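You operate a simulated robot arm through the tools that you are given. There is no shell and no other tool.

The job below is to be done with a simulated robot arm. You get a single attempt, and the scene is never put back.

TASK
Plug the charger in and top up the battery in it till the lamp turns green.
Fine: switch the socket off before you plug in, and off again at the end.

It is judged by the outcome, as a careful person would: the job done as asked, and still so three seconds after it is handed in. It fails if anything else is knocked over, pushed out of place, dropped, spilled or broken.

THE ROBOT
A 7-joint arm with a two-finger parallel gripper, fixed in place. Base frame: the origin is at the foot of the arm, x ahead of it, y to its left, z up. Units: mm, rad, N and s.
With the tool pointing down near the work surface it reaches from about 340 to 760 mm from the base axis. Its first joint turns from -2.007 to 2.007 rad. Payload 3.91 kg.
The tool frame sits at the grasp point between the pads (the TCP): z along the fingers, y along the line on which they close. The tips reach 30 mm beyond it. The gripper opens to 110 mm. The fingers are 20 mm wide and 10 mm thick; the gripper's body (48 by 112 mm) begins 55 mm behind the TCP.
Orientation is that of the tool frame in the base frame, as a unit quaternion [w, x, y, z]. With the fingers straight down and closing along the base's y, the tool's x points along the base's -x, its y along +y and its z along -z.

THE INTERFACE
- The arm moves only by the tool send_rows. Its argument "commands" is a list of rows, each a list of 7 numbers: the finger opening in mm, from 0 to 110, then the shift along the tool's x, y, z in units of 50 mm (1.0 is 50 mm), then the turn, a rotation vector about the tool's x, y, z in units of 5 degrees (1.0 is 5 degrees). In form: [[grip, x, y, z, wx, wy, wz], ...]. A call has 1 to 20 rows; each row shifts and turns the commanded pose from where the row before left it, along the tool's axes as they then stand. A call with a number of a shift or a turn outside -1 to 1 is refused whole. Rows are played at 5 a second. More than 50 mm and 0.15 rad between two rows, or a gripper value outside its range, and nothing of the call is played. Where a pose cannot be reached the arm comes as near as it can. A force on the tool above 90 N (or 10 N above the force at the start of the call, whichever is more), or a blocked arm, ends the call early, and 0.2 s more pass. The fingers move at their own pace (about 108 mm/s each) and stop on an object; they squeeze with about 36 N. The grip force told is the motor's: it shows also when the fingers shut on nothing. Time passes only in rows, and 0.2 s behind the last, so rows that do not move let the fingers close. The reply holds the time, the measured pose of the TCP, the force on the tool along the base axes, the opening and the grip force, in the units named above and with some noise, with the torque about the TCP (base axes, N m) and any sound that the robot's microphone picked up.
- Cameras (640 x 400 px; columns grow to the right, rows downward): "scene" is fixed at [220, 649.2, 1599.2]; the picture's right is [-0.86, -0.51, 0.00], its down [-0.46, 0.77, -0.44] and it looks along [0.23, -0.38, -0.90] (base axes); focal length 302 px, centre (320, 200). "wrist" rides on the gripper at [72, 17, -103] in the tool frame; the picture's right is [-0.23, 0.97, 0.00], its down [-0.76, -0.18, -0.62] and it looks along [-0.61, -0.14, 0.78] (tool axes); focal length 222 px, centre (320, 200). There is no depth. A picture from a camera that has moved, and an enlarged one, comes with that camera's place and axes in the base frame and with its lens.
- camera(camera): a new picture of that camera. The clock stands still meanwhile.
- raise_lower(by): slides the trunk up (or, below 0, down) by that many mm; the arm rides with it, the base frame stays. It gives what a move gives, with no picture.
- enlarge(camera, box): a new picture of the part [left, top, right, bottom] of that camera's present view, enlarged. The clock stands still meanwhile.
- finish_job(): hands the job in; it is judged then, once.

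Nothing tells you positions but the pictures and the camera data. Unless the task says otherwise, let go and move clear before handing in.

The tools are called after "Call:" as name(argument=value, ...) on one line, values as JSON. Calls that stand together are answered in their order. send_rows: Moves the arm, as the interface text tells. Its arguments: {"type":"object","properties":{"commands":{"type":"array","items":{"type":"array","items":{"type":"number"}}}},"required":["commands"]} The other tools are called the same way: raise_lower (by) slides the trunk up or down; camera (camera) takes a picture; enlarge (camera, box) takes an enlarged picture of a part of a camera's view; finish_job () hands the job in.

At the start:

```text
clock: 0.0
ee_pos: [308.8, 355.2, 1213.9]
orientation: [-0.001, 0.0, 1.0, 0.0]
wrist_force: [0.0, 0.6, 0.5]
wrist_torque: [-0.06, 0.02, 0.0]
gripper_width: 110.1
gripper_force: 0.0
trunk travel left (down, up): [-775.0, 215.0]
```

scene: 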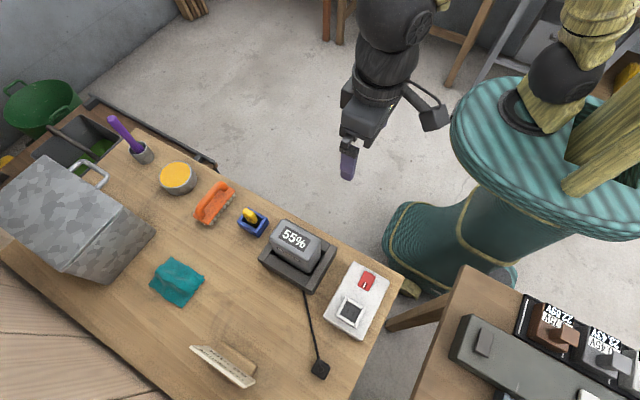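
wrist: 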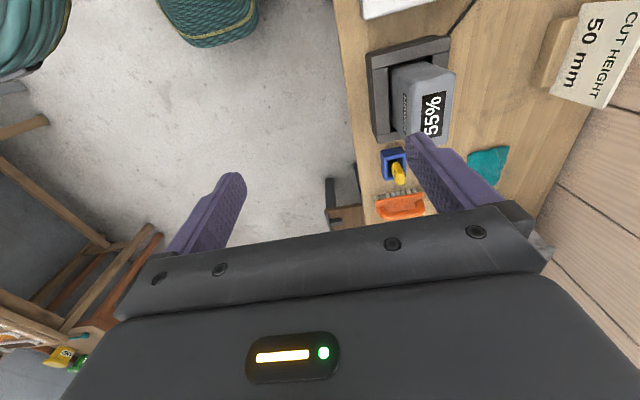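

I see a workbench with a charger showing 55%, a cable ending in a black plug, and a white socket board with a red switch; a second table on the right holds other items. I'll take closer looks before I move anything.

Call:
enlarge(camera="scene", box=[230, 190, 430, 390])

Call:
enlarge(camera="scene", box=[440, 250, 640, 400])

Call:
enlarge(camera="wrist", box=[320, 0, 640, 220])

Call:
enlarge(camera="scene", box=[320, 250, 400, 350])

```text
2.00 times, centred on (330, 290) of scene
camera zoom: at [220.0, 649.2, 1599.2], right [-0.86, -0.51, 0.0], down [-0.46, 0.77, -0.44], along [0.23, -0.38, -0.9], focal length 604 px, centre (300, 20)
```

zoom: 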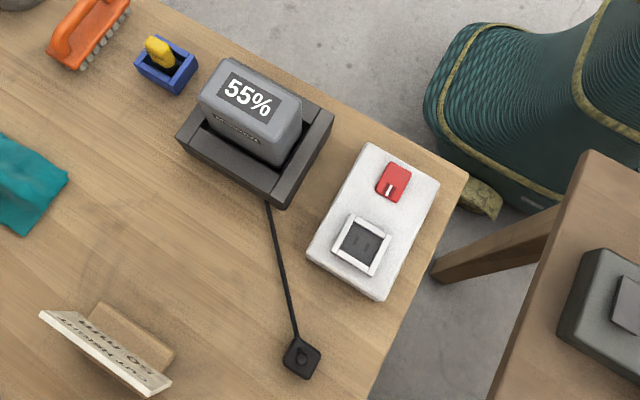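

```text
2.67 times, centred on (540, 325) of scene
camera zoom: at [220.0, 649.2, 1599.2], right [-0.86, -0.51, 0.0], down [-0.46, 0.77, -0.44], along [0.23, -0.38, -0.9], focal length 806 px, centre (-267, -133)
```

zoom: 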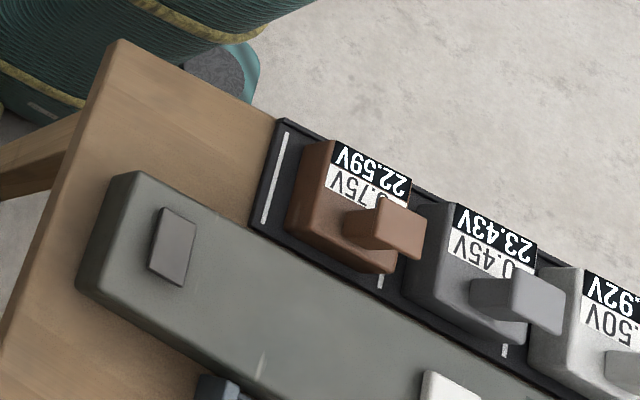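

```text
1.82 times, centred on (480, 110) of wrist
camera zoom: at [236.6, 373.7, 1318.7], right [0.23, 0.97, 0.0], down [0.76, -0.18, 0.62], along [0.61, -0.14, -0.78], focal length 404 px, centre (29, 364)
```

zoom: 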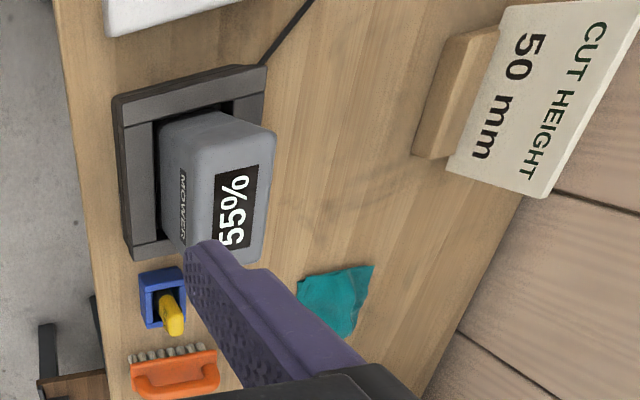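

```text
4.00 times, centred on (360, 300) of scene
camera zoom: at [220.0, 649.2, 1599.2], right [-0.86, -0.51, 0.0], down [-0.46, 0.77, -0.44], along [0.23, -0.38, -0.9], focal length 1209 px, centre (160, -200)
```

zoom: 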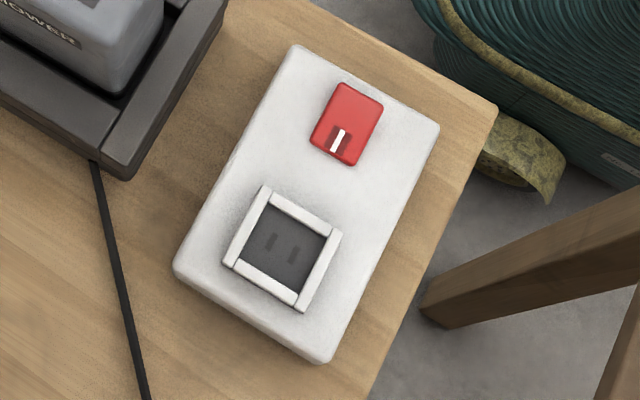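

The worktop is at about z ≈ 830. The socket board is near (195, 510), the plug near (200, 685) and the charger near (390, 485). I'll lower the trunk and move the wrist camera over the socket for a closer look.

Call:
raise_lower(by=-180)

```text
clock: 2.0
ee_pos: [309.8, 355.2, 1032.9]
orientation: [0.0, 0.0, 1.0, 0.0]
wrist_force: [0.8, -0.1, -0.6]
wrist_torque: [-0.01, -0.03, 0.03]
gripper_width: 109.9
gripper_force: 0.0
trunk travel left (down, up): [-595.0, 395.0]
```

The trunk came down cleanly. Next I'll shift sideways to bring the camera over the socket board.

Call:
send_rows(commands=[[110, 0.6, 0.55, 0, 0, 0, 0], [110, 0.6, 0.55, 0, 0, 0, 0], [110, 0.6, 0.55, 0, 0, 0, 0], [110, 0.6, 0.55, 0, 0, 0, 0], [110, 0.6, 0.55, 0, 0, 0, 0], [110, 0.6, 0.55, 0, 0, 0, 0], [110, 0, 0, 0, 0, 0, 0]])

Call:
camera(camera="wrist")

Call:
camera(camera="scene")

```text
clock: 3.6
ee_pos: [128.0, 520.1, 1030.9]
orientation: [0.0, 0.001, 1.0, 0.0]
wrist_force: [1.4, 0.0, -0.4]
wrist_torque: [-0.01, 0.01, 0.0]
gripper_width: 109.8
gripper_force: 0.0
trunk travel left (down, up): [-595.0, 395.0]
```

```text
taken
camera wrist: at [56.2, 537.3, 1136.7], right [0.23, 0.97, 0.0], down [0.76, -0.18, 0.62], along [0.61, -0.14, -0.78], focal length 222 px, centre (320, 200)
```

wrist: 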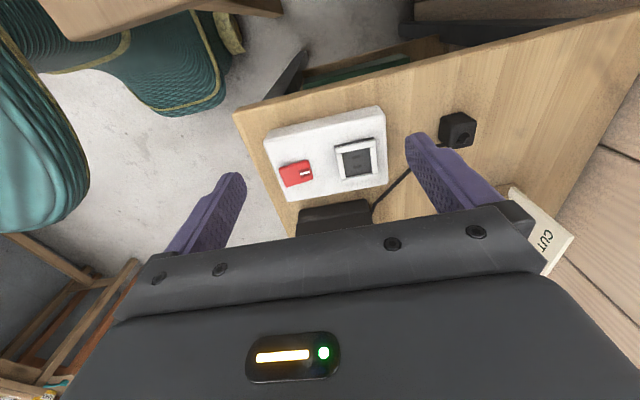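

```text
taken
```

scene: 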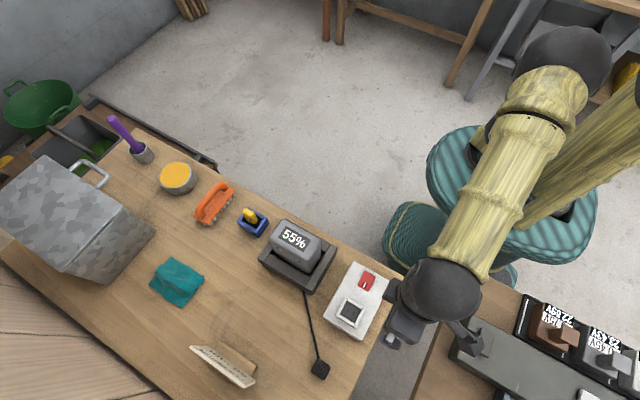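

I have a good view of the socket, switch and plug from here. I'll enlarge each one.

Call:
enlarge(camera="wrist", box=[240, 90, 400, 210])

Call:
enlarge(camera="wrist", box=[425, 95, 505, 155])

```text
3.33 times, centred on (320, 150) of wrist
camera zoom: at [56.2, 537.3, 1136.7], right [0.23, 0.97, 0.0], down [0.76, -0.18, 0.62], along [0.61, -0.14, -0.78], focal length 740 px, centre (320, 367)
```

zoom: 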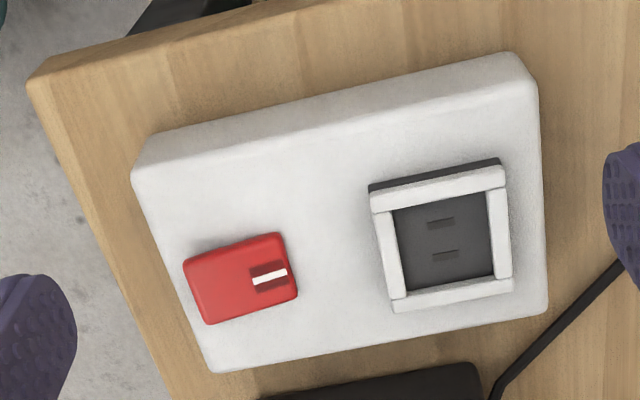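

```text
6.67 times, centred on (465, 125) of wrist
camera zoom: at [56.2, 537.3, 1136.7], right [0.23, 0.97, 0.0], down [0.76, -0.18, 0.62], along [0.61, -0.14, -0.78], focal length 1481 px, centre (-647, 700)
```

zoom: 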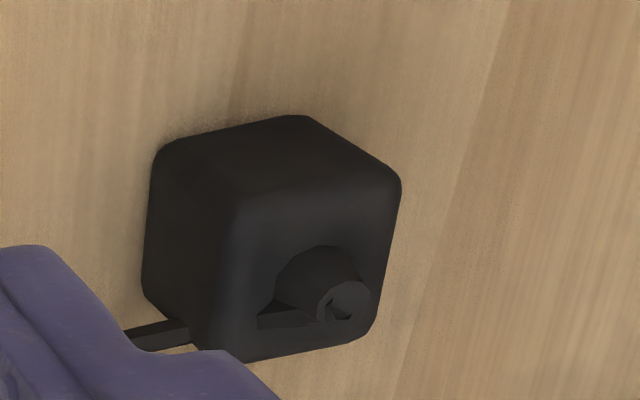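

The socket board is axis-aligned, covering roughly x 152–249 and y 442–588 with its top near z 872. The switch is near (203, 471) and the socket near (200, 551). I'll go lower to see which way the rocker is set.

Call:
send_rows(commands=[[110, -0.167, -0.253, 0.6, 0, 0, 0], [110, -0.167, -0.253, 0.6, 0, 0, 0], [110, -0.167, -0.253, 0.6, 0, 0, 0], [110, 0, 0, 0, 0, 0, 0]])

Call:
camera(camera="wrist")

Call:
enlarge(camera="wrist", box=[240, 110, 400, 210])

```text
clock: 4.6
ee_pos: [153.1, 482.3, 942.2]
orientation: [0.0, 0.0, 1.0, 0.001]
wrist_force: [0.5, 0.3, -0.2]
wrist_torque: [0.01, 0.01, 0.02]
gripper_width: 109.8
gripper_force: 0.0
trunk travel left (down, up): [-595.0, 395.0]
```

```text
taken
camera wrist: at [81.1, 499.8, 1047.9], right [0.23, 0.97, 0.0], down [0.76, -0.18, 0.62], along [0.61, -0.14, -0.78], focal length 222 px, centre (320, 200)
```

wrist: 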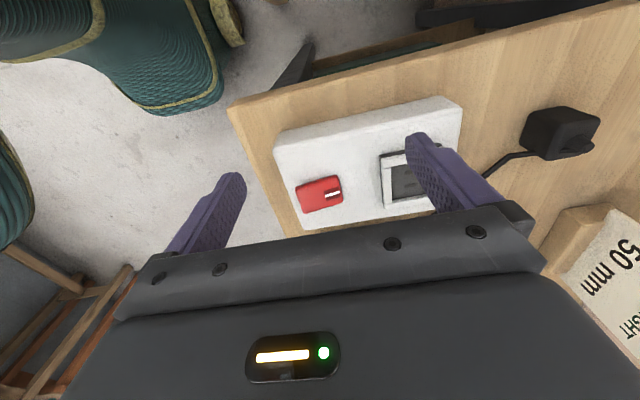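

```text
4.00 times, centred on (320, 160) of wrist
camera zoom: at [81.1, 499.8, 1047.9], right [0.23, 0.97, 0.0], down [0.76, -0.18, 0.62], along [0.61, -0.14, -0.78], focal length 888 px, centre (320, 360)
```

zoom: 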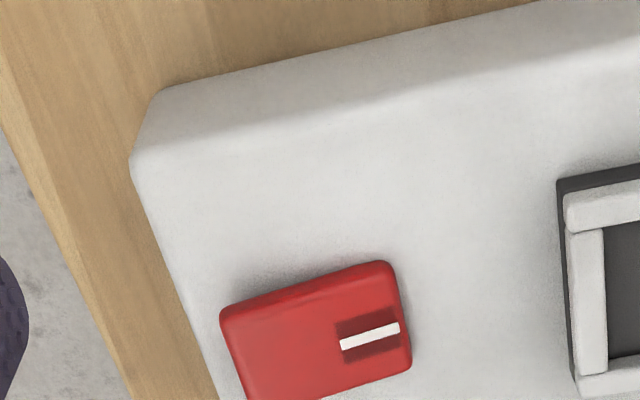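

The rocker's tilt isn't clear from above. I'll tip the camera lower so I can see the switch from the side.

Call:
send_rows(commands=[[110, 0.36, 0, 0.3, 0, 0, 0], [110, 0, 0, 0, 0, -1, 0], [110, 0, 0, 0, 0, -1, 0], [110, 0, 0, 0, 0, -1, 0], [110, 0, 0, 0, 0, -1, 0], [110, 0, 0, 0, 0, -1, 0], [110, 0, 0, 0, 0, 0, 0]])

Call:
camera(camera="wrist")

Call:
enlarge(camera="wrist", box=[280, 120, 440, 220])

```text
clock: 6.2
ee_pos: [134.5, 481.5, 927.6]
orientation: [0.216, -0.001, 0.976, -0.001]
wrist_force: [-0.1, 0.2, 0.0]
wrist_torque: [-0.02, -0.01, 0.01]
gripper_width: 109.8
gripper_force: 0.1
trunk travel left (down, up): [-595.0, 395.0]
```

```text
taken
camera wrist: at [26.4, 500.4, 993.1], right [0.21, 0.97, 0.1], down [0.43, -0.18, 0.89], along [0.88, -0.14, -0.45], focal length 222 px, centre (320, 200)
```

wrist: 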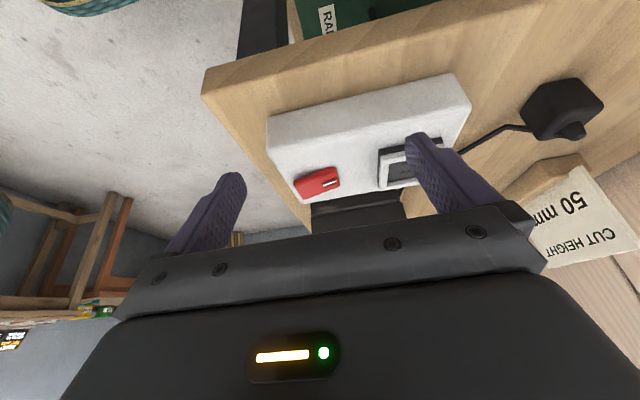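

```text
4.00 times, centred on (360, 170) of wrist
camera zoom: at [26.4, 500.4, 993.1], right [0.21, 0.97, 0.1], down [0.43, -0.18, 0.89], along [0.88, -0.14, -0.45], focal length 888 px, centre (160, 320)
```

zoom: 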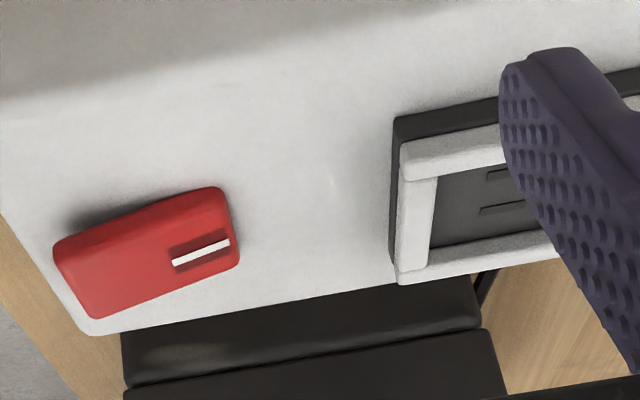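

The +y end of the rocker, which carries the white "I", is pressed down. That means the socket is ON and needs switching off first. Now I'll look at the plug and the charger.

Call:
enlarge(camera="wrist", box=[480, 60, 640, 160])

Call:
enlarge(camera="scene", box=[290, 340, 350, 390])

Call:
enlarge(camera="scene", box=[250, 205, 350, 300])

```text
4.00 times, centred on (560, 110) of wrist
camera zoom: at [26.4, 500.4, 993.1], right [0.21, 0.97, 0.1], down [0.43, -0.18, 0.89], along [0.88, -0.14, -0.45], focal length 888 px, centre (-640, 560)
```

zoom: 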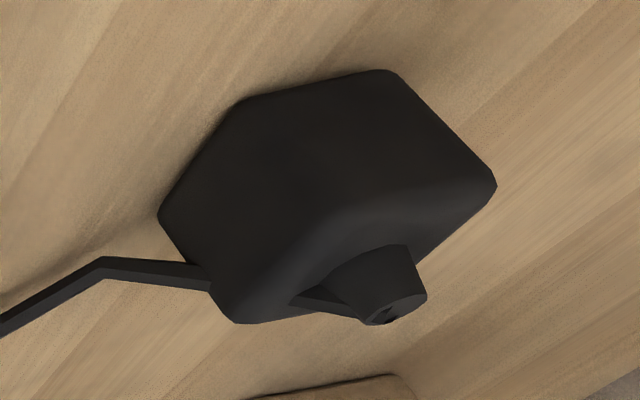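

```text
8.00 times, centred on (320, 365) of scene
camera zoom: at [220.0, 649.2, 1599.2], right [-0.86, -0.51, 0.0], down [-0.46, 0.77, -0.44], along [0.23, -0.38, -0.9], focal length 2418 px, centre (320, -1120)
```

zoom: 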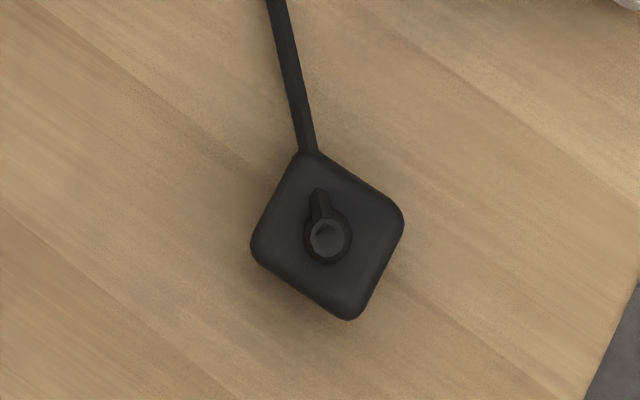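

```text
4.21 times, centred on (300, 252) of scene
camera zoom: at [220.0, 649.2, 1599.2], right [-0.86, -0.51, 0.0], down [-0.46, 0.77, -0.44], along [0.23, -0.38, -0.9], focal length 1273 px, centre (404, -21)
```

zoom: 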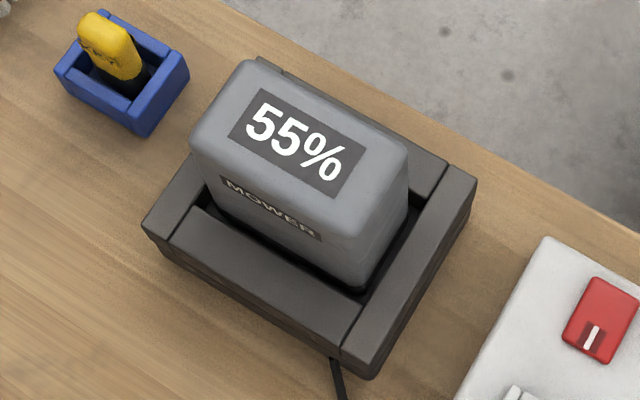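

The plug is about 30 mm square at (200, 680), axis-aligned, with the cable coming off the top. I'll go across to it for a close low view of its height and underside.

Call:
send_rows(commands=[[110, 0, 0.84, 0, 0, 0, 0], [110, 0, 0.84, 0, 0, 0, 0], [110, 0, 0.84, 0, 0, 0, 0], [110, 0, 0.84, 0, 0, 0, 0], [110, 0, 0.84, 0, 0, 0, 0], [110, 0.21, 0, 0.453, 0, 0, 0], [110, 0.15, 0, 0.4, 0, 0, 0], [110, 0, 0, 0, 0, 0, 0]])

Call:
camera(camera="wrist")

Call:
enlarge(camera="wrist", box=[270, 140, 370, 210])

```text
clock: 8.0
ee_pos: [136.6, 693.1, 879.3]
orientation: [0.216, -0.001, 0.976, 0.0]
wrist_force: [-0.1, 0.2, 0.4]
wrist_torque: [0.0, -0.01, 0.0]
gripper_width: 109.9
gripper_force: 0.1
trunk travel left (down, up): [-595.0, 395.0]
```

```text
taken
camera wrist: at [27.3, 711.4, 945.3], right [0.21, 0.97, 0.1], down [0.43, -0.18, 0.89], along [0.88, -0.14, -0.45], focal length 222 px, centre (320, 200)
```

wrist: 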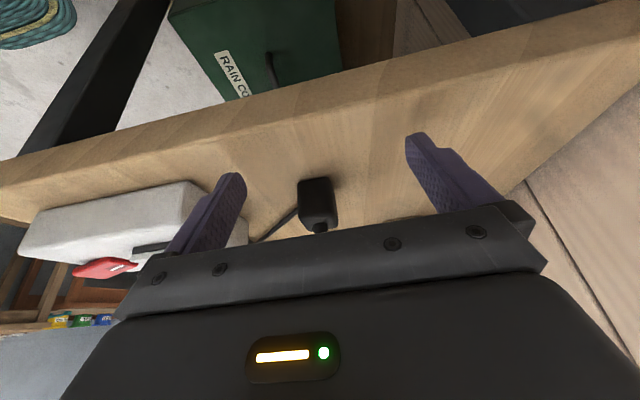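

```text
5.71 times, centred on (320, 175) of wrist
camera zoom: at [27.3, 711.4, 945.3], right [0.21, 0.97, 0.1], down [0.43, -0.18, 0.89], along [0.88, -0.14, -0.45], focal length 1269 px, centre (320, 343)
```

zoom: 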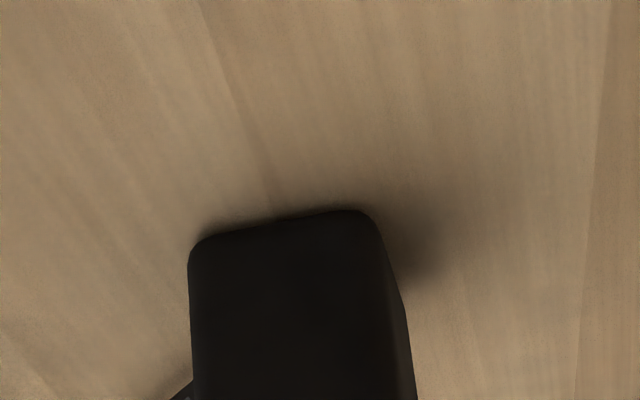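

The plug looks flush with the table from here. I'll back off past the table edge and level the camera to see whether pins stick out underneath.

Call:
send_rows(commands=[[110, 0.507, 0, -0.237, 0, 0, 0], [110, 0.507, 0, -0.237, 0, 0, 0], [110, 0.17, 0, 0.36, 0, 0, 0], [110, 0, 0, 0, 0, -1, 0], [110, 0, 0, 0, 0, -1, 0], [110, 0, 0, 0, 0, -1, 0], [110, 0, 0, 0, 0, -1, 0], [110, 0, 0, 0, 0, 0, 0]])

Call:
camera(camera="wrist")

Call:
enlarge(camera="wrist", box=[270, 140, 370, 210])

```text
clock: 9.5
ee_pos: [82.6, 698.2, 885.4]
orientation: [0.357, 0.009, 0.934, 0.023]
wrist_force: [1.0, 6.6, 24.5]
wrist_torque: [0.17, 3.17, -0.78]
gripper_width: 110.1
gripper_force: 0.2
trunk travel left (down, up): [-595.0, 395.0]
stopped in row 7: the force on the tool passed its limit at 96 N (the readings are from after the stop); the commanded pose is now the measured one
```

```text
taken
camera wrist: at [-39.5, 715.3, 917.4], right [0.17, 0.96, 0.2], down [0.15, -0.23, 0.96], along [0.97, -0.13, -0.18], focal length 222 px, centre (320, 200)
```

wrist: 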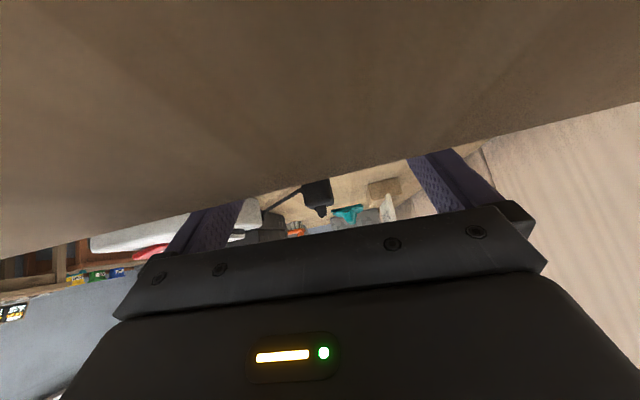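

```text
5.71 times, centred on (320, 175) of wrist
camera zoom: at [-39.5, 715.3, 917.4], right [0.17, 0.96, 0.2], down [0.15, -0.23, 0.96], along [0.97, -0.13, -0.18], focal length 1269 px, centre (320, 343)
```

zoom: 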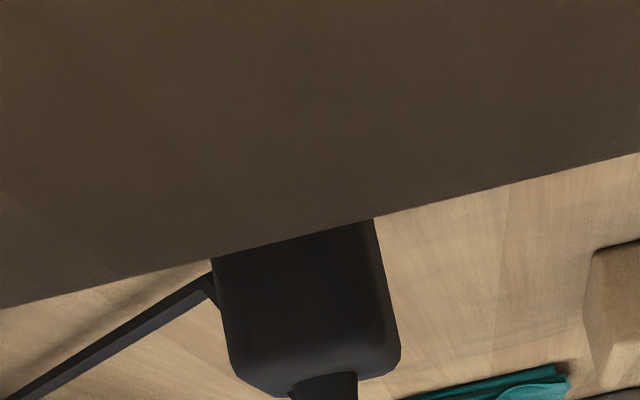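

The force stop shows the gripper's rear touched something. The dark brown surface in view looks like the second table, which is taller (about z 900) and has its edge near x ≈ 20. I'll check the scene before I move.

Call:
camera(camera="scene")

Call:
enlarge(camera="scene", box=[380, 250, 640, 400])

```text
taken
```

scene: 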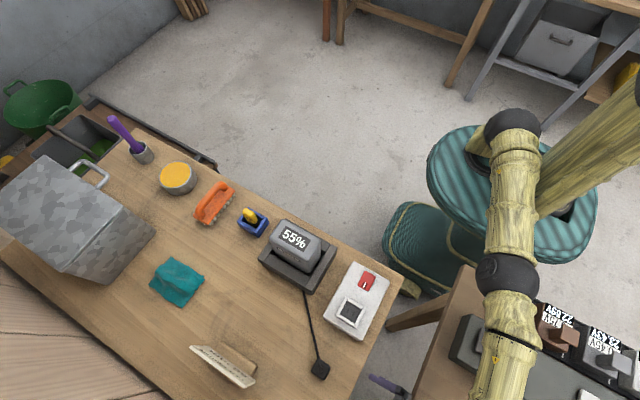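

```text
2.46 times, centred on (510, 325) of scene
camera zoom: at [220.0, 649.2, 1599.2], right [-0.86, -0.51, 0.0], down [-0.46, 0.77, -0.44], along [0.23, -0.38, -0.9], focal length 744 px, centre (-148, -108)
```

zoom: 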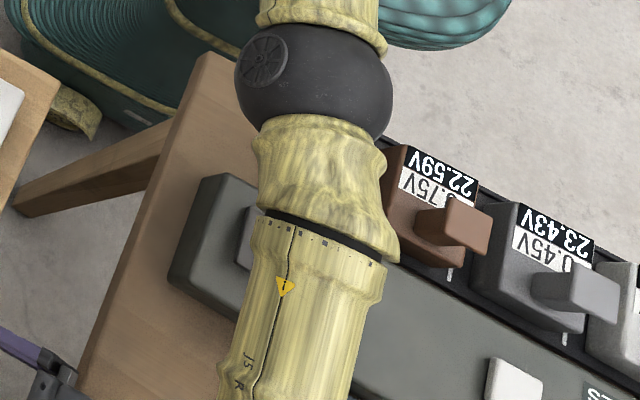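

Nothing on the second table appears to have moved. I'll lift straight up using the trunk and then undo the tilt.

Call:
raise_lower(by=60)

```text
clock: 10.5
ee_pos: [82.2, 697.8, 939.2]
orientation: [0.358, 0.007, 0.934, 0.016]
wrist_force: [-0.2, -0.1, -0.3]
wrist_torque: [0.01, -0.01, 0.01]
gripper_width: 109.8
gripper_force: 0.2
trunk travel left (down, up): [-655.0, 335.0]
```

Contact is released. I'll bring the tool back to vertical.

Call:
send_rows(commands=[[110, 0, 0, 0, 0, 1, 0], [110, 0, 0, 0, 0, 1, 0], [110, 0, 0, 0, 0, 1, 0], [110, 0, 0, 0, 0, 1, 0], [110, 0, 0, 0, 0, 1, 0], [110, 0, 0, 0, 0, 1, 0], [110, 0, 0, 0, 0, 1, 0], [110, 0, 0, 0, 0, 1, 0], [110, 0, 0, 0, 0, 0, 0]])

Call:
camera(camera="wrist")

Call:
camera(camera="scene")

```text
clock: 12.5
ee_pos: [81.9, 697.4, 939.6]
orientation: [0.017, 0.002, 1.0, 0.019]
wrist_force: [0.6, -0.1, -0.3]
wrist_torque: [0.03, 0.05, 0.0]
gripper_width: 110.1
gripper_force: 0.0
trunk travel left (down, up): [-655.0, 335.0]
```

```text
taken
camera wrist: at [7.2, 713.0, 1043.5], right [0.23, 0.97, 0.04], down [0.74, -0.2, 0.64], along [0.63, -0.12, -0.77], focal length 222 px, centre (320, 200)
```

wrist: 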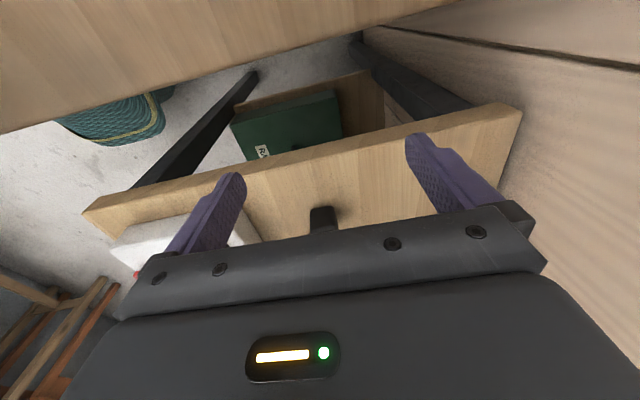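

```text
taken
```

scene: 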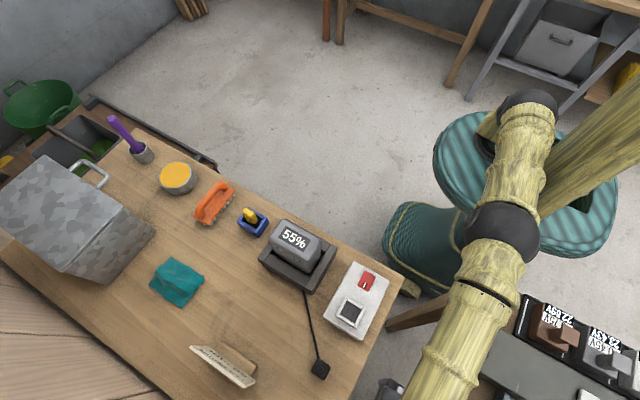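

The tool is vertical again and clear. I'll zoom in on the workbench edge and the plug to get their heights right.

Call:
enlarge(camera="wrist", box=[70, 150, 230, 280])

Call:
enlarge(camera="wrist", box=[240, 160, 400, 250])

Call:
enlarge(camera="scene", box=[340, 240, 440, 320])

```text
3.08 times, centred on (150, 215) of wrist
camera zoom: at [7.2, 713.0, 1043.5], right [0.23, 0.97, 0.04], down [0.74, -0.2, 0.64], along [0.63, -0.12, -0.77], focal length 684 px, centre (843, 154)
```

zoom: 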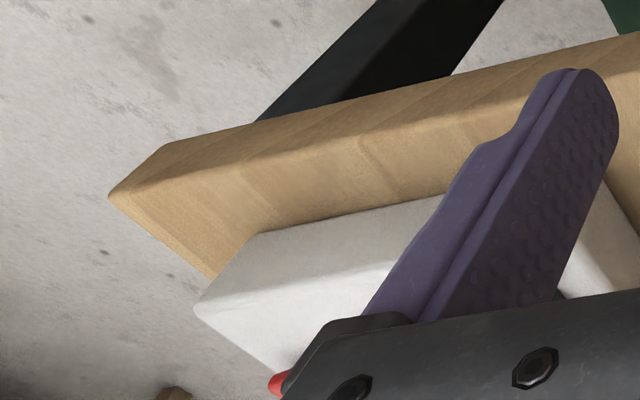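

```text
4.00 times, centred on (320, 205) of wrist
camera zoom: at [7.2, 713.0, 1043.5], right [0.23, 0.97, 0.04], down [0.74, -0.2, 0.64], along [0.63, -0.12, -0.77], focal length 888 px, centre (320, 180)
```

zoom: 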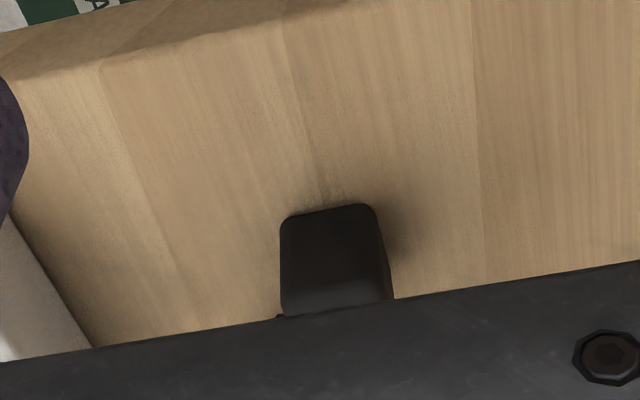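

```text
5.00 times, centred on (390, 280) of scene
camera zoom: at [220.0, 649.2, 1599.2], right [-0.86, -0.51, 0.0], down [-0.46, 0.77, -0.44], along [0.23, -0.38, -0.9], focal length 1511 px, centre (-30, -200)
```

zoom: 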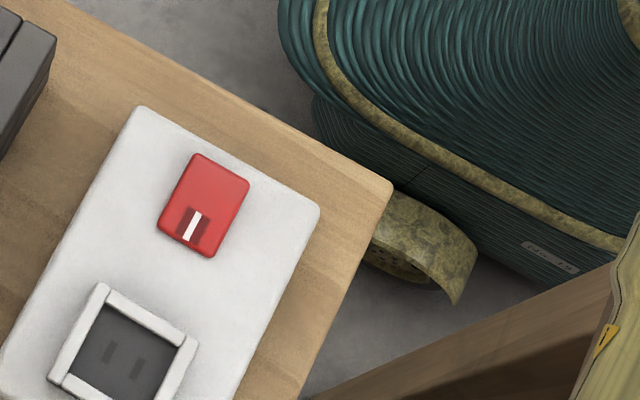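

The table top is at about z 840, so the plug stands flush on it and reaches about z 881 with the cable boss on top. The rocker's raised end is at y ≈ 451–471. I'll close the fingers and move above that end to switch the socket off.

Call:
send_rows(commands=[[0, 0, 0, -0.6, 0.435, 0.39, -0.046], [0, -0.397, -0.797, 0, 0, 0, 0], [0, -0.397, -0.797, 0, 0, 0, 0], [0, -0.397, -0.797, 0, 0, 0, 0], [0, -0.397, -0.797, 0, 0, 0, 0], [0, -0.397, -0.797, 0, 0, 0, 0], [0, -0.397, -0.797, 0, 0, 0, 0], [0, 0, 0, 0, 0, 0, 0]])

Call:
camera(camera="wrist")

Call:
enlarge(camera="scene", box=[300, 220, 440, 330])

```text
clock: 14.3
ee_pos: [233.1, 664.4, 1007.1]
orientation: [0.001, -0.001, 1.0, -0.001]
wrist_force: [0.0, -0.5, -0.3]
wrist_torque: [0.0, 0.01, -0.01]
gripper_width: 0.0
gripper_force: 35.9
out of reach, approached as far as the arm can: row 2, 3, 4, 5, 6, 7
trunk travel left (down, up): [-655.0, 335.0]
```

```text
taken
camera wrist: at [161.4, 682.7, 1112.1], right [0.23, 0.97, 0.0], down [0.76, -0.17, 0.63], along [0.61, -0.14, -0.78], focal length 222 px, centre (320, 200)
```

wrist: 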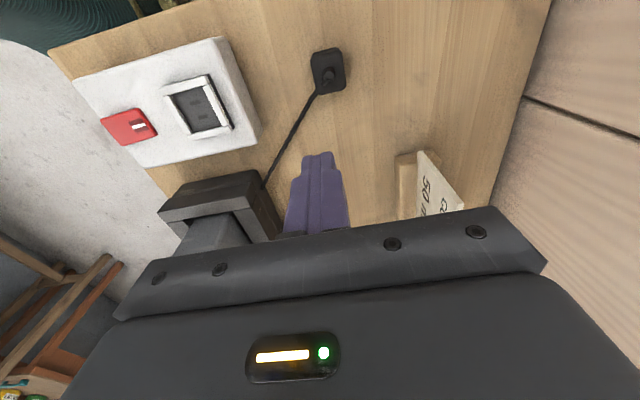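

```text
3.64 times, centred on (370, 275) of scene
camera zoom: at [220.0, 649.2, 1599.2], right [-0.86, -0.51, 0.0], down [-0.46, 0.77, -0.44], along [0.23, -0.38, -0.9], focal length 1099 px, centre (138, -73)
```

zoom: 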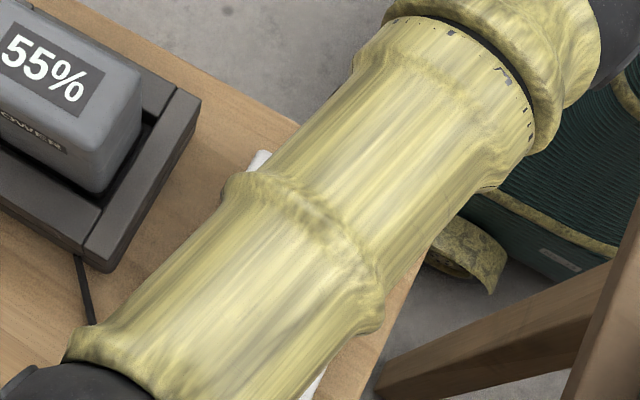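

The arm got stuck partway, likely on a joint limit. I'll send a row with no motion to see where the commanded pose stands before I reposition.

Call:
send_rows(commands=[[0, 0, 0, 0, 0, 0, 0]])

Call:
camera(camera="scene")

```text
clock: 14.7
ee_pos: [233.4, 662.9, 1007.1]
orientation: [0.001, -0.001, 1.0, -0.001]
wrist_force: [-0.6, 0.5, 0.6]
wrist_torque: [-0.02, 0.03, -0.03]
gripper_width: 0.2
gripper_force: 36.1
trunk travel left (down, up): [-655.0, 335.0]
```

```text
taken
```

scene: 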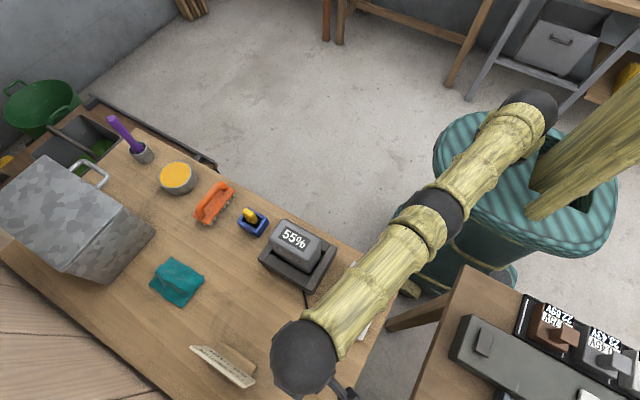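

The arm is stretched out but responsive. I'll retract toward the switch in small steps.

Call:
send_rows(commands=[[0, 0, -0.8, -0.2, 0, 0, 0], [0, 0, -0.8, 0, 0, 0, 0], [0, 0, 0, 0, 0, 0, 0]])

```text
clock: 15.5
ee_pos: [250.7, 653.4, 1033.7]
orientation: [0.001, 0.0, 1.0, -0.002]
wrist_force: [0.4, -0.4, 0.2]
wrist_torque: [-0.01, 0.0, -0.02]
gripper_width: 0.0
gripper_force: 36.2
out of reach, approached as far as the arm can: row 1, 2
trunk travel left (down, up): [-655.0, 335.0]
```

Pulling straight in pushes the arm upward, so a joint is at its limit. I'll try going back toward the starting pose, which is higher and further in.

Call:
send_rows(commands=[[0, 0, -0.4, -0.7, 0, 0, 0], [0, 0, -0.4, -0.7, 0, 0, 0], [0, -0.2, -0.6, -0.4, 0, 0, 0], [0, -0.2, -0.6, -0.4, 0, 0, 0], [0, 0, 0, 0, 0, 0, 0]])

Call:
camera(camera="scene")

```text
clock: 16.7
ee_pos: [284.7, 593.2, 1162.7]
orientation: [0.001, -0.001, 1.0, -0.002]
wrist_force: [-0.7, -0.6, -0.5]
wrist_torque: [0.01, -0.03, -0.01]
gripper_width: 0.1
gripper_force: 36.2
out of reach, approached as far as the arm can: row 1, 2, 3, 4
trunk travel left (down, up): [-655.0, 335.0]
```

```text
taken
```

scene: 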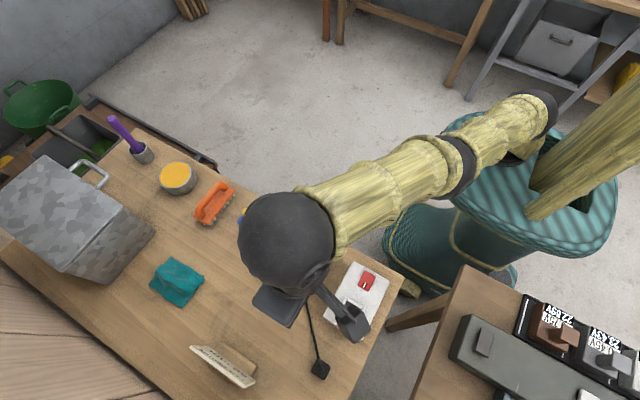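

The distances fit an elbow jammed on the over-straight side of its range. I'll stretch the arm fully outward and then come down, so the elbow should fold back the normal way.

Call:
send_rows(commands=[[0, -0.34, 0.72, -0.3, 0, 0, 0], [0, -0.34, 0.72, -0.3, 0, 0, 0], [0, 0, 0, 0, 0, 0, 0]])

```text
clock: 17.5
ee_pos: [286.1, 594.2, 1160.9]
orientation: [0.001, -0.001, 1.0, -0.002]
wrist_force: [-0.1, 0.5, -0.1]
wrist_torque: [-0.01, 0.01, -0.02]
gripper_width: 0.1
gripper_force: 35.9
out of reach, approached as far as the arm can: row 1, 2
trunk travel left (down, up): [-655.0, 335.0]
```

The arm is already at full extension. I'll command it straight down to fold the elbow.

Call:
send_rows(commands=[[0, 0, 0, 0.9, 0, 0, 0], [0, 0, 0, 0.9, 0, 0, 0], [0, 0, 0, 0, 0, 0, 0]])

```text
clock: 18.3
ee_pos: [298.0, 623.0, 1081.8]
orientation: [0.001, 0.0, 1.0, -0.002]
wrist_force: [-0.7, 0.3, -0.3]
wrist_torque: [-0.02, -0.03, 0.01]
gripper_width: 0.0
gripper_force: 36.2
out of reach, approached as far as the arm can: row 1, 2
trunk travel left (down, up): [-655.0, 335.0]
```

It's following downward. The wrist seems to swing about a fixed elbow, so I'll keep going down to fold the forearm below the upper arm.

Call:
send_rows(commands=[[0, 0, 0, 0.8, 0, 0, 0], [0, 0, 0, 0.8, 0, 0, 0], [0, 0, 0, 0, 0, 0, 0]])

Call:
camera(camera="scene")

```text
clock: 19.1
ee_pos: [305.5, 642.4, 1006.1]
orientation: [0.001, 0.0, 1.0, 0.0]
wrist_force: [-0.4, 0.3, 1.3]
wrist_torque: [0.0, 0.01, 0.0]
gripper_width: 0.1
gripper_force: 36.2
out of reach, approached as far as the arm can: row 1, 2
trunk travel left (down, up): [-655.0, 335.0]
```

```text
taken
```

scene: 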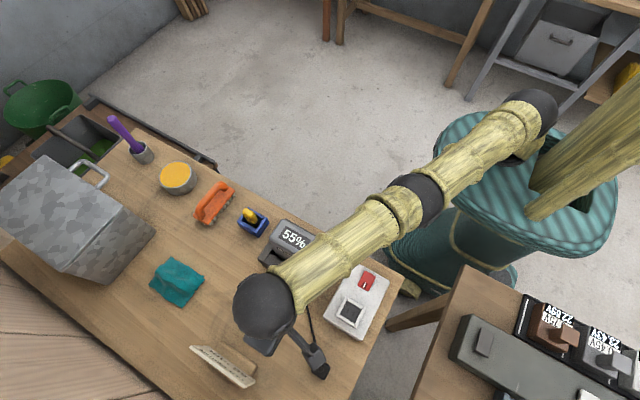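

The arm still sits on a sphere at full extension. I'll try a sideways move to break the straight-arm singularity.

Call:
send_rows(commands=[[0, 0.8, 0.3, 0, 0, 0, 0], [0, 0.8, 0.3, 0, 0, 0, 0], [0, 0, 0, 0, 0, 0, 0]])

```text
clock: 19.9
ee_pos: [223.0, 667.8, 1007.4]
orientation: [0.0, -0.001, 1.0, -0.001]
wrist_force: [0.3, 0.8, -0.3]
wrist_torque: [0.02, -0.02, -0.01]
gripper_width: 0.0
gripper_force: 35.3
out of reach, approached as far as the arm can: row 2
trunk travel left (down, up): [-655.0, 335.0]
```

I'll test a small inward move along the arm's own direction.

Call:
send_rows(commands=[[0, 0.063, -0.19, 0, 0, 0, 0], [0, 0.063, -0.19, 0, 0, 0, 0], [0, 0, 0, 0, 0, 0, 0]])

```text
clock: 20.7
ee_pos: [222.7, 666.3, 1008.2]
orientation: [0.001, -0.001, 1.0, -0.001]
wrist_force: [0.9, -1.5, 0.2]
wrist_torque: [-0.05, 0.02, 0.0]
gripper_width: 0.0
gripper_force: 35.6
out of reach, approached as far as the arm can: row 1, 2
trunk travel left (down, up): [-655.0, 335.0]
```

Inward is still blocked. I'll see whether turning the tool's yaw frees it.

Call:
send_rows(commands=[[0, 0, 0, 0, 0, 0, 1], [0, 0, 0, 0, 0, 0, 1], [0, 0, 0, 0, 0, 0, 1], [0, 0, -0.4, 0, 0, 0, 0], [0, 0, 0, 0, 0, 0, 0]])

```text
clock: 21.9
ee_pos: [222.9, 665.8, 1009.2]
orientation: [0.0, 0.13, 0.992, -0.001]
wrist_force: [0.0, 0.8, -0.6]
wrist_torque: [0.03, -0.01, -0.02]
gripper_width: 0.1
gripper_force: 36.0
out of reach, approached as far as the arm can: row 4
trunk travel left (down, up): [-655.0, 335.0]
```

Yaw works freely. Now I'll try leaning the tool outward, which brings the wrist toward the base.

Call:
send_rows(commands=[[0, 0, 0, 0, -1, 0, 0], [0, 0, 0, 0, -1, 0, 0], [0, 0, 0, 0, -1, 0, 0], [0, 0, 0, 0, 0, 0, 0]])

Call:
camera(camera="scene")

```text
clock: 22.9
ee_pos: [234.5, 715.8, 1020.5]
orientation: [0.019, 0.128, 0.983, 0.128]
wrist_force: [0.8, 0.7, 0.4]
wrist_torque: [0.01, 0.03, 0.01]
gripper_width: 0.2
gripper_force: 35.9
out of reach, approached as far as the arm can: row 1, 2, 3
trunk travel left (down, up): [-655.0, 335.0]
```

```text
taken
```

scene: 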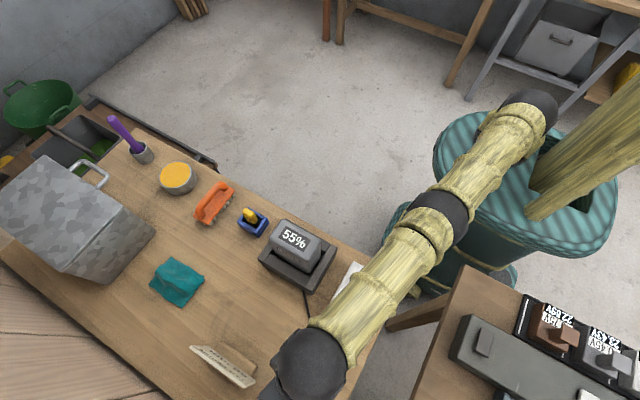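

The elbow is stuck straight. I'll undo these turns and go back toward (82, 697), where the arm was last bent and responsive.

Call:
send_rows(commands=[[0, 0, 0, 0, 1, 0, 0], [0, 0, 0, 0, 1, 0, 0], [0, 0, 0, 0, 1, 0, 0], [0, 0, 0, 0, 0, 0, -1], [0, 0, 0, 0, 0, 0, -1], [0, 0, 0, 0, 0, 0, -1], [0, 0, 0, 0, 0, 0, 0]])

```text
clock: 24.5
ee_pos: [206.9, 671.5, 1017.0]
orientation: [0.001, -0.001, 1.0, -0.001]
wrist_force: [0.5, 0.5, -0.3]
wrist_torque: [-0.01, -0.02, 0.02]
gripper_width: 0.0
gripper_force: 35.6
out of reach, approached as far as the arm can: row 1, 2, 3
trunk travel left (down, up): [-655.0, 335.0]
```

Call:
send_rows(commands=[[0, 0.7, -0.1, 0.1, 0, 0, 0], [0, 0.7, -0.1, 0.1, 0, 0, 0], [0, 0.7, 0, 0.1, 0, 0, 0], [0, 0, 0, 0, 0, 0, 0]])

Call:
camera(camera="scene")

```text
clock: 25.5
ee_pos: [102.6, 661.0, 1002.9]
orientation: [0.001, -0.001, 1.0, -0.001]
wrist_force: [0.1, -0.3, 0.4]
wrist_torque: [0.0, 0.03, 0.05]
gripper_width: 0.0
gripper_force: 36.2
trunk travel left (down, up): [-655.0, 335.0]
```

```text
taken
```

scene: 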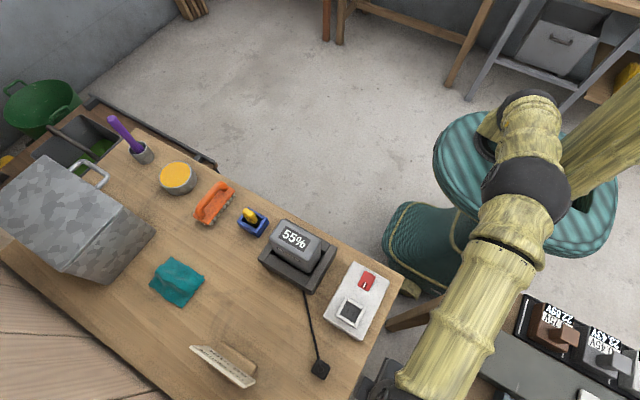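

The elbow is folding again and every row was reached. I'll continue inward from here in modest steps.

Call:
send_rows(commands=[[0, 0, -0.6, 0, 0, 0, 0], [0, 0, -0.6, 0, 0, 0, 0], [0, 0, -0.6, 0, 0, 0, 0], [0, 0, 0, 0, 0, 0, 0]])

```text
clock: 26.5
ee_pos: [103.5, 571.6, 1002.1]
orientation: [0.002, -0.001, 1.0, 0.0]
wrist_force: [0.6, 0.5, 0.6]
wrist_torque: [0.05, 0.04, -0.02]
gripper_width: 0.0
gripper_force: 35.4
trunk travel left (down, up): [-655.0, 335.0]
```

The arm is healthy again. It reaches further when the tool's x axis points toward the base, so I'll yaw the tool by −90° (fingers closing along base x) and work that way.

Call:
send_rows(commands=[[0, 0, 0, 0, 0, 0, -1], [0, 0, 0, 0, 0, 0, -1], [0, 0, 0, 0, 0, 0, -1], [0, 0, 0, 0, 0, 0, -1], [0, 0, 0, 0, 0, 0, -1], [0, 0, 0, 0, 0, 0, -1], [0, 0, 0, 0, 0, 0, -1], [0, 0, 0, 0, 0, 0, -1], [0, 0, 0, 0, 0, 0, -1], [0, 0, 0, 0, 0, 0, -1], [0, 0, 0, 0, 0, 0, -1], [0, 0, 0, 0, 0, 0, -1], [0, 0, 0, 0, 0, 0, -1], [0, 0, 0, 0, 0, 0, -1], [0, 0, 0, 0, 0, 0, -1], [0, 0, 0, 0, 0, 0, -1], [0, 0, 0, 0, 0, 0, -1], [0, 0, 0, 0, 0, 0, -1], [0, 0, 0, 0, 0, 0, 0]])

Call:
camera(camera="scene")

Call:
camera(camera="wrist")

```text
clock: 30.5
ee_pos: [101.7, 572.1, 1001.3]
orientation: [0.0, 0.708, -0.706, 0.002]
wrist_force: [0.0, -0.5, 0.1]
wrist_torque: [0.0, 0.03, 0.02]
gripper_width: 0.2
gripper_force: 36.2
trunk travel left (down, up): [-655.0, 335.0]
```

```text
taken
```

scene: 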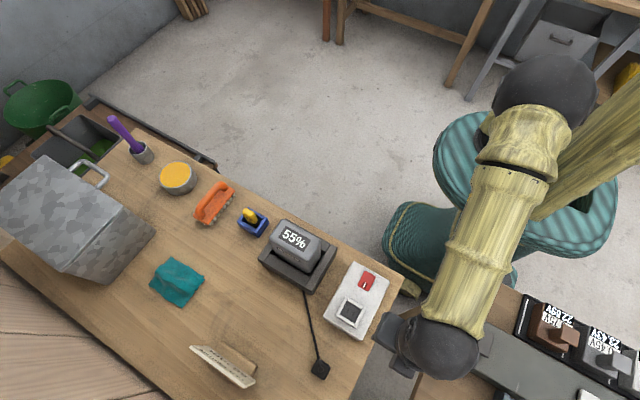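

```text
taken
camera wrist: at [85.1, 499.9, 1107.2], right [-0.97, 0.22, 0.0], down [0.17, 0.76, 0.62], along [0.14, 0.61, -0.78], focal length 222 px, centre (320, 200)
```

wrist: 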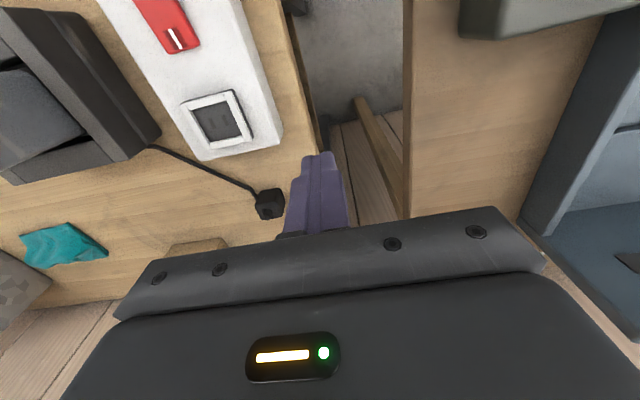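

The tool is turned and the view is good. I'll move over the board to measure the switch and socket closely.

Call:
send_rows(commands=[[0, 0.46, -0.495, 0.2, 0, 0, 0], [0, 0.46, -0.495, 0.2, 0, 0, 0], [0, 0.46, -0.495, 0.2, 0, 0, 0], [0, 0.46, -0.495, 0.2, 0, 0, 0], [0, 0, 0, 0, 0, 0, 0]])

Call:
camera(camera="wrist")

Call:
enlarge(camera="wrist", box=[240, 90, 400, 190])

```text
clock: 31.7
ee_pos: [200.8, 479.5, 963.5]
orientation: [0.0, 0.708, -0.706, 0.001]
wrist_force: [0.8, 0.7, -0.2]
wrist_torque: [0.01, 0.02, 0.01]
gripper_width: 0.3
gripper_force: 36.1
trunk travel left (down, up): [-655.0, 335.0]
```

```text
taken
camera wrist: at [183.5, 408.2, 1068.8], right [-0.97, 0.23, 0.0], down [0.17, 0.76, 0.62], along [0.14, 0.61, -0.78], focal length 222 px, centre (320, 200)
```

wrist: 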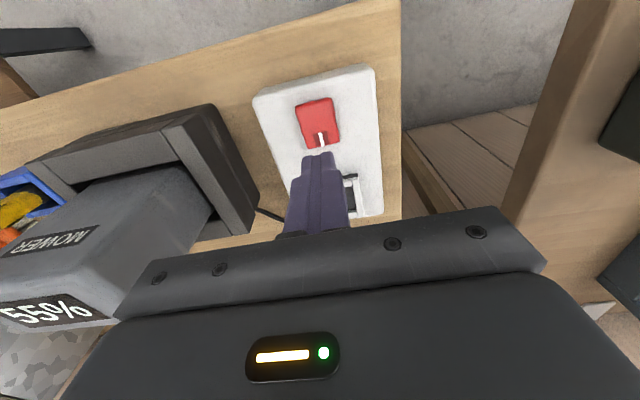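

```text
4.00 times, centred on (320, 140) of wrist
camera zoom: at [183.5, 408.2, 1068.8], right [-0.97, 0.23, 0.0], down [0.17, 0.76, 0.62], along [0.14, 0.61, -0.78], focal length 888 px, centre (320, 440)
```

zoom: 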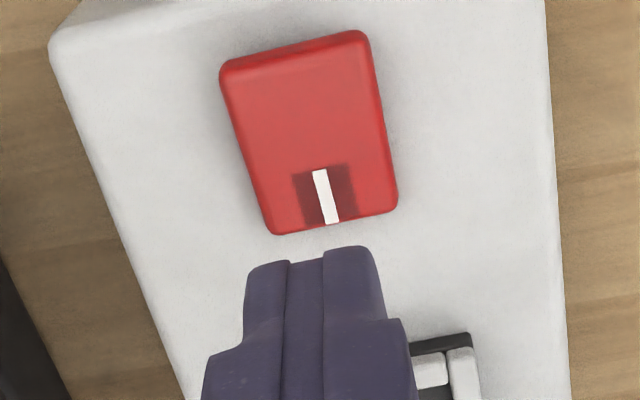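

The rocker spans about x 186–214 and y 453–493. I'll place the closed fingertips over its raised −y end at y ≈ 459 and come down gently.

Call:
send_rows(commands=[[0, 0.41, 0, 0, 0, 0, 0], [0, 0, 0, 0.3, 0, 0, 0], [0, 0, 0, 0.3, 0, 0, 0], [0, 0, 0, 0.1, 0, 0, 0], [0, 0, 0, 0, 0, 0, 0]])

Call:
enlarge(camera="wrist", box=[240, 90, 400, 190])

```text
clock: 32.9
ee_pos: [201.5, 458.1, 929.1]
orientation: [0.001, 0.708, -0.707, 0.0]
wrist_force: [-0.5, -0.2, 0.0]
wrist_torque: [0.04, -0.04, -0.01]
gripper_width: 0.0
gripper_force: 36.1
trunk travel left (down, up): [-655.0, 335.0]
```

```text
4.00 times, centred on (320, 140) of wrist
camera zoom: at [184.6, 387.4, 1033.4], right [-0.97, 0.23, 0.0], down [0.18, 0.76, 0.62], along [0.14, 0.61, -0.78], focal length 888 px, centre (320, 440)
```

zoom: 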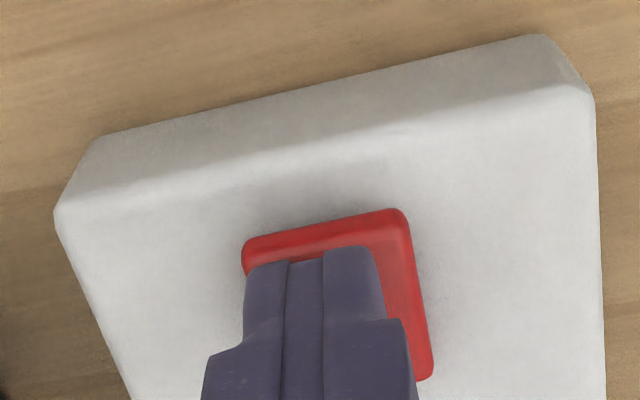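

The fingertips are over the −y half of the rocker. I'll press in small steps.

Call:
send_rows(commands=[[0, 0, 0, 0.04, 0, 0, 0], [0, 0, 0, 0.04, 0, 0, 0], [0, 0, 0, 0.04, 0, 0, 0], [0, 0, 0, 0.04, 0, 0, 0], [0, 0, 0, 0, 0, 0, 0]])

```text
clock: 34.1
ee_pos: [201.9, 458.3, 918.9]
orientation: [0.0, 0.708, -0.706, 0.001]
wrist_force: [-0.1, 0.1, 0.5]
wrist_torque: [-0.02, 0.02, 0.01]
gripper_width: 0.0
gripper_force: 36.0
trunk travel left (down, up): [-655.0, 335.0]
```

Call:
send_rows(commands=[[0, 0, 0, 0.03, 0, 0, 0], [0, 0, 0, 0.03, 0, 0, 0], [0, 0, 0, 0, 0, 0, 0]])

Call:
enlarge(camera="wrist", box=[240, 90, 400, 190])

```text
clock: 34.9
ee_pos: [202.6, 456.5, 917.6]
orientation: [-0.002, 0.708, -0.706, 0.0]
wrist_force: [0.4, -6.5, 24.5]
wrist_torque: [0.06, 0.01, -0.02]
gripper_width: 0.0
gripper_force: 35.8
trunk travel left (down, up): [-655.0, 335.0]
```

```text
4.00 times, centred on (320, 140) of wrist
camera zoom: at [184.9, 385.9, 1023.6], right [-0.97, 0.23, 0.0], down [0.17, 0.76, 0.63], along [0.14, 0.61, -0.78], focal length 888 px, centre (320, 440)
```

zoom: 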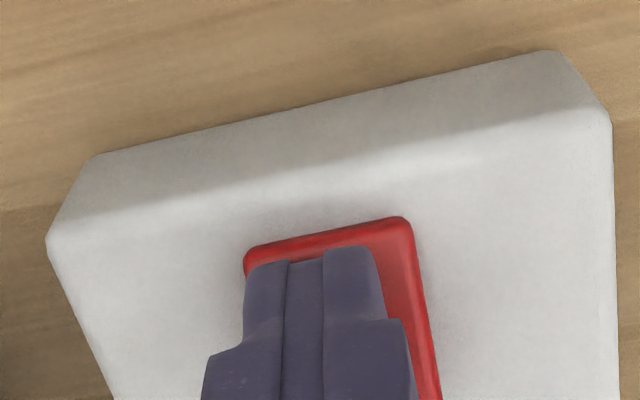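

Contact at tip z ≈ 888 with 24 N and no click yet. I'll press a little further.

Call:
send_rows(commands=[[0, 0, 0, 0.03, 0, 0, 0], [0, 0, 0, 0.03, 0, 0, 0], [0, 0, 0, 0, 0, 0, 0]])

```text
clock: 35.7
ee_pos: [201.2, 457.2, 917.8]
orientation: [0.007, -0.707, 0.707, 0.0]
wrist_force: [7.8, -5.2, 56.7]
wrist_torque: [0.43, -0.18, -0.03]
gripper_width: 0.0
gripper_force: 35.8
trunk travel left (down, up): [-655.0, 335.0]
```

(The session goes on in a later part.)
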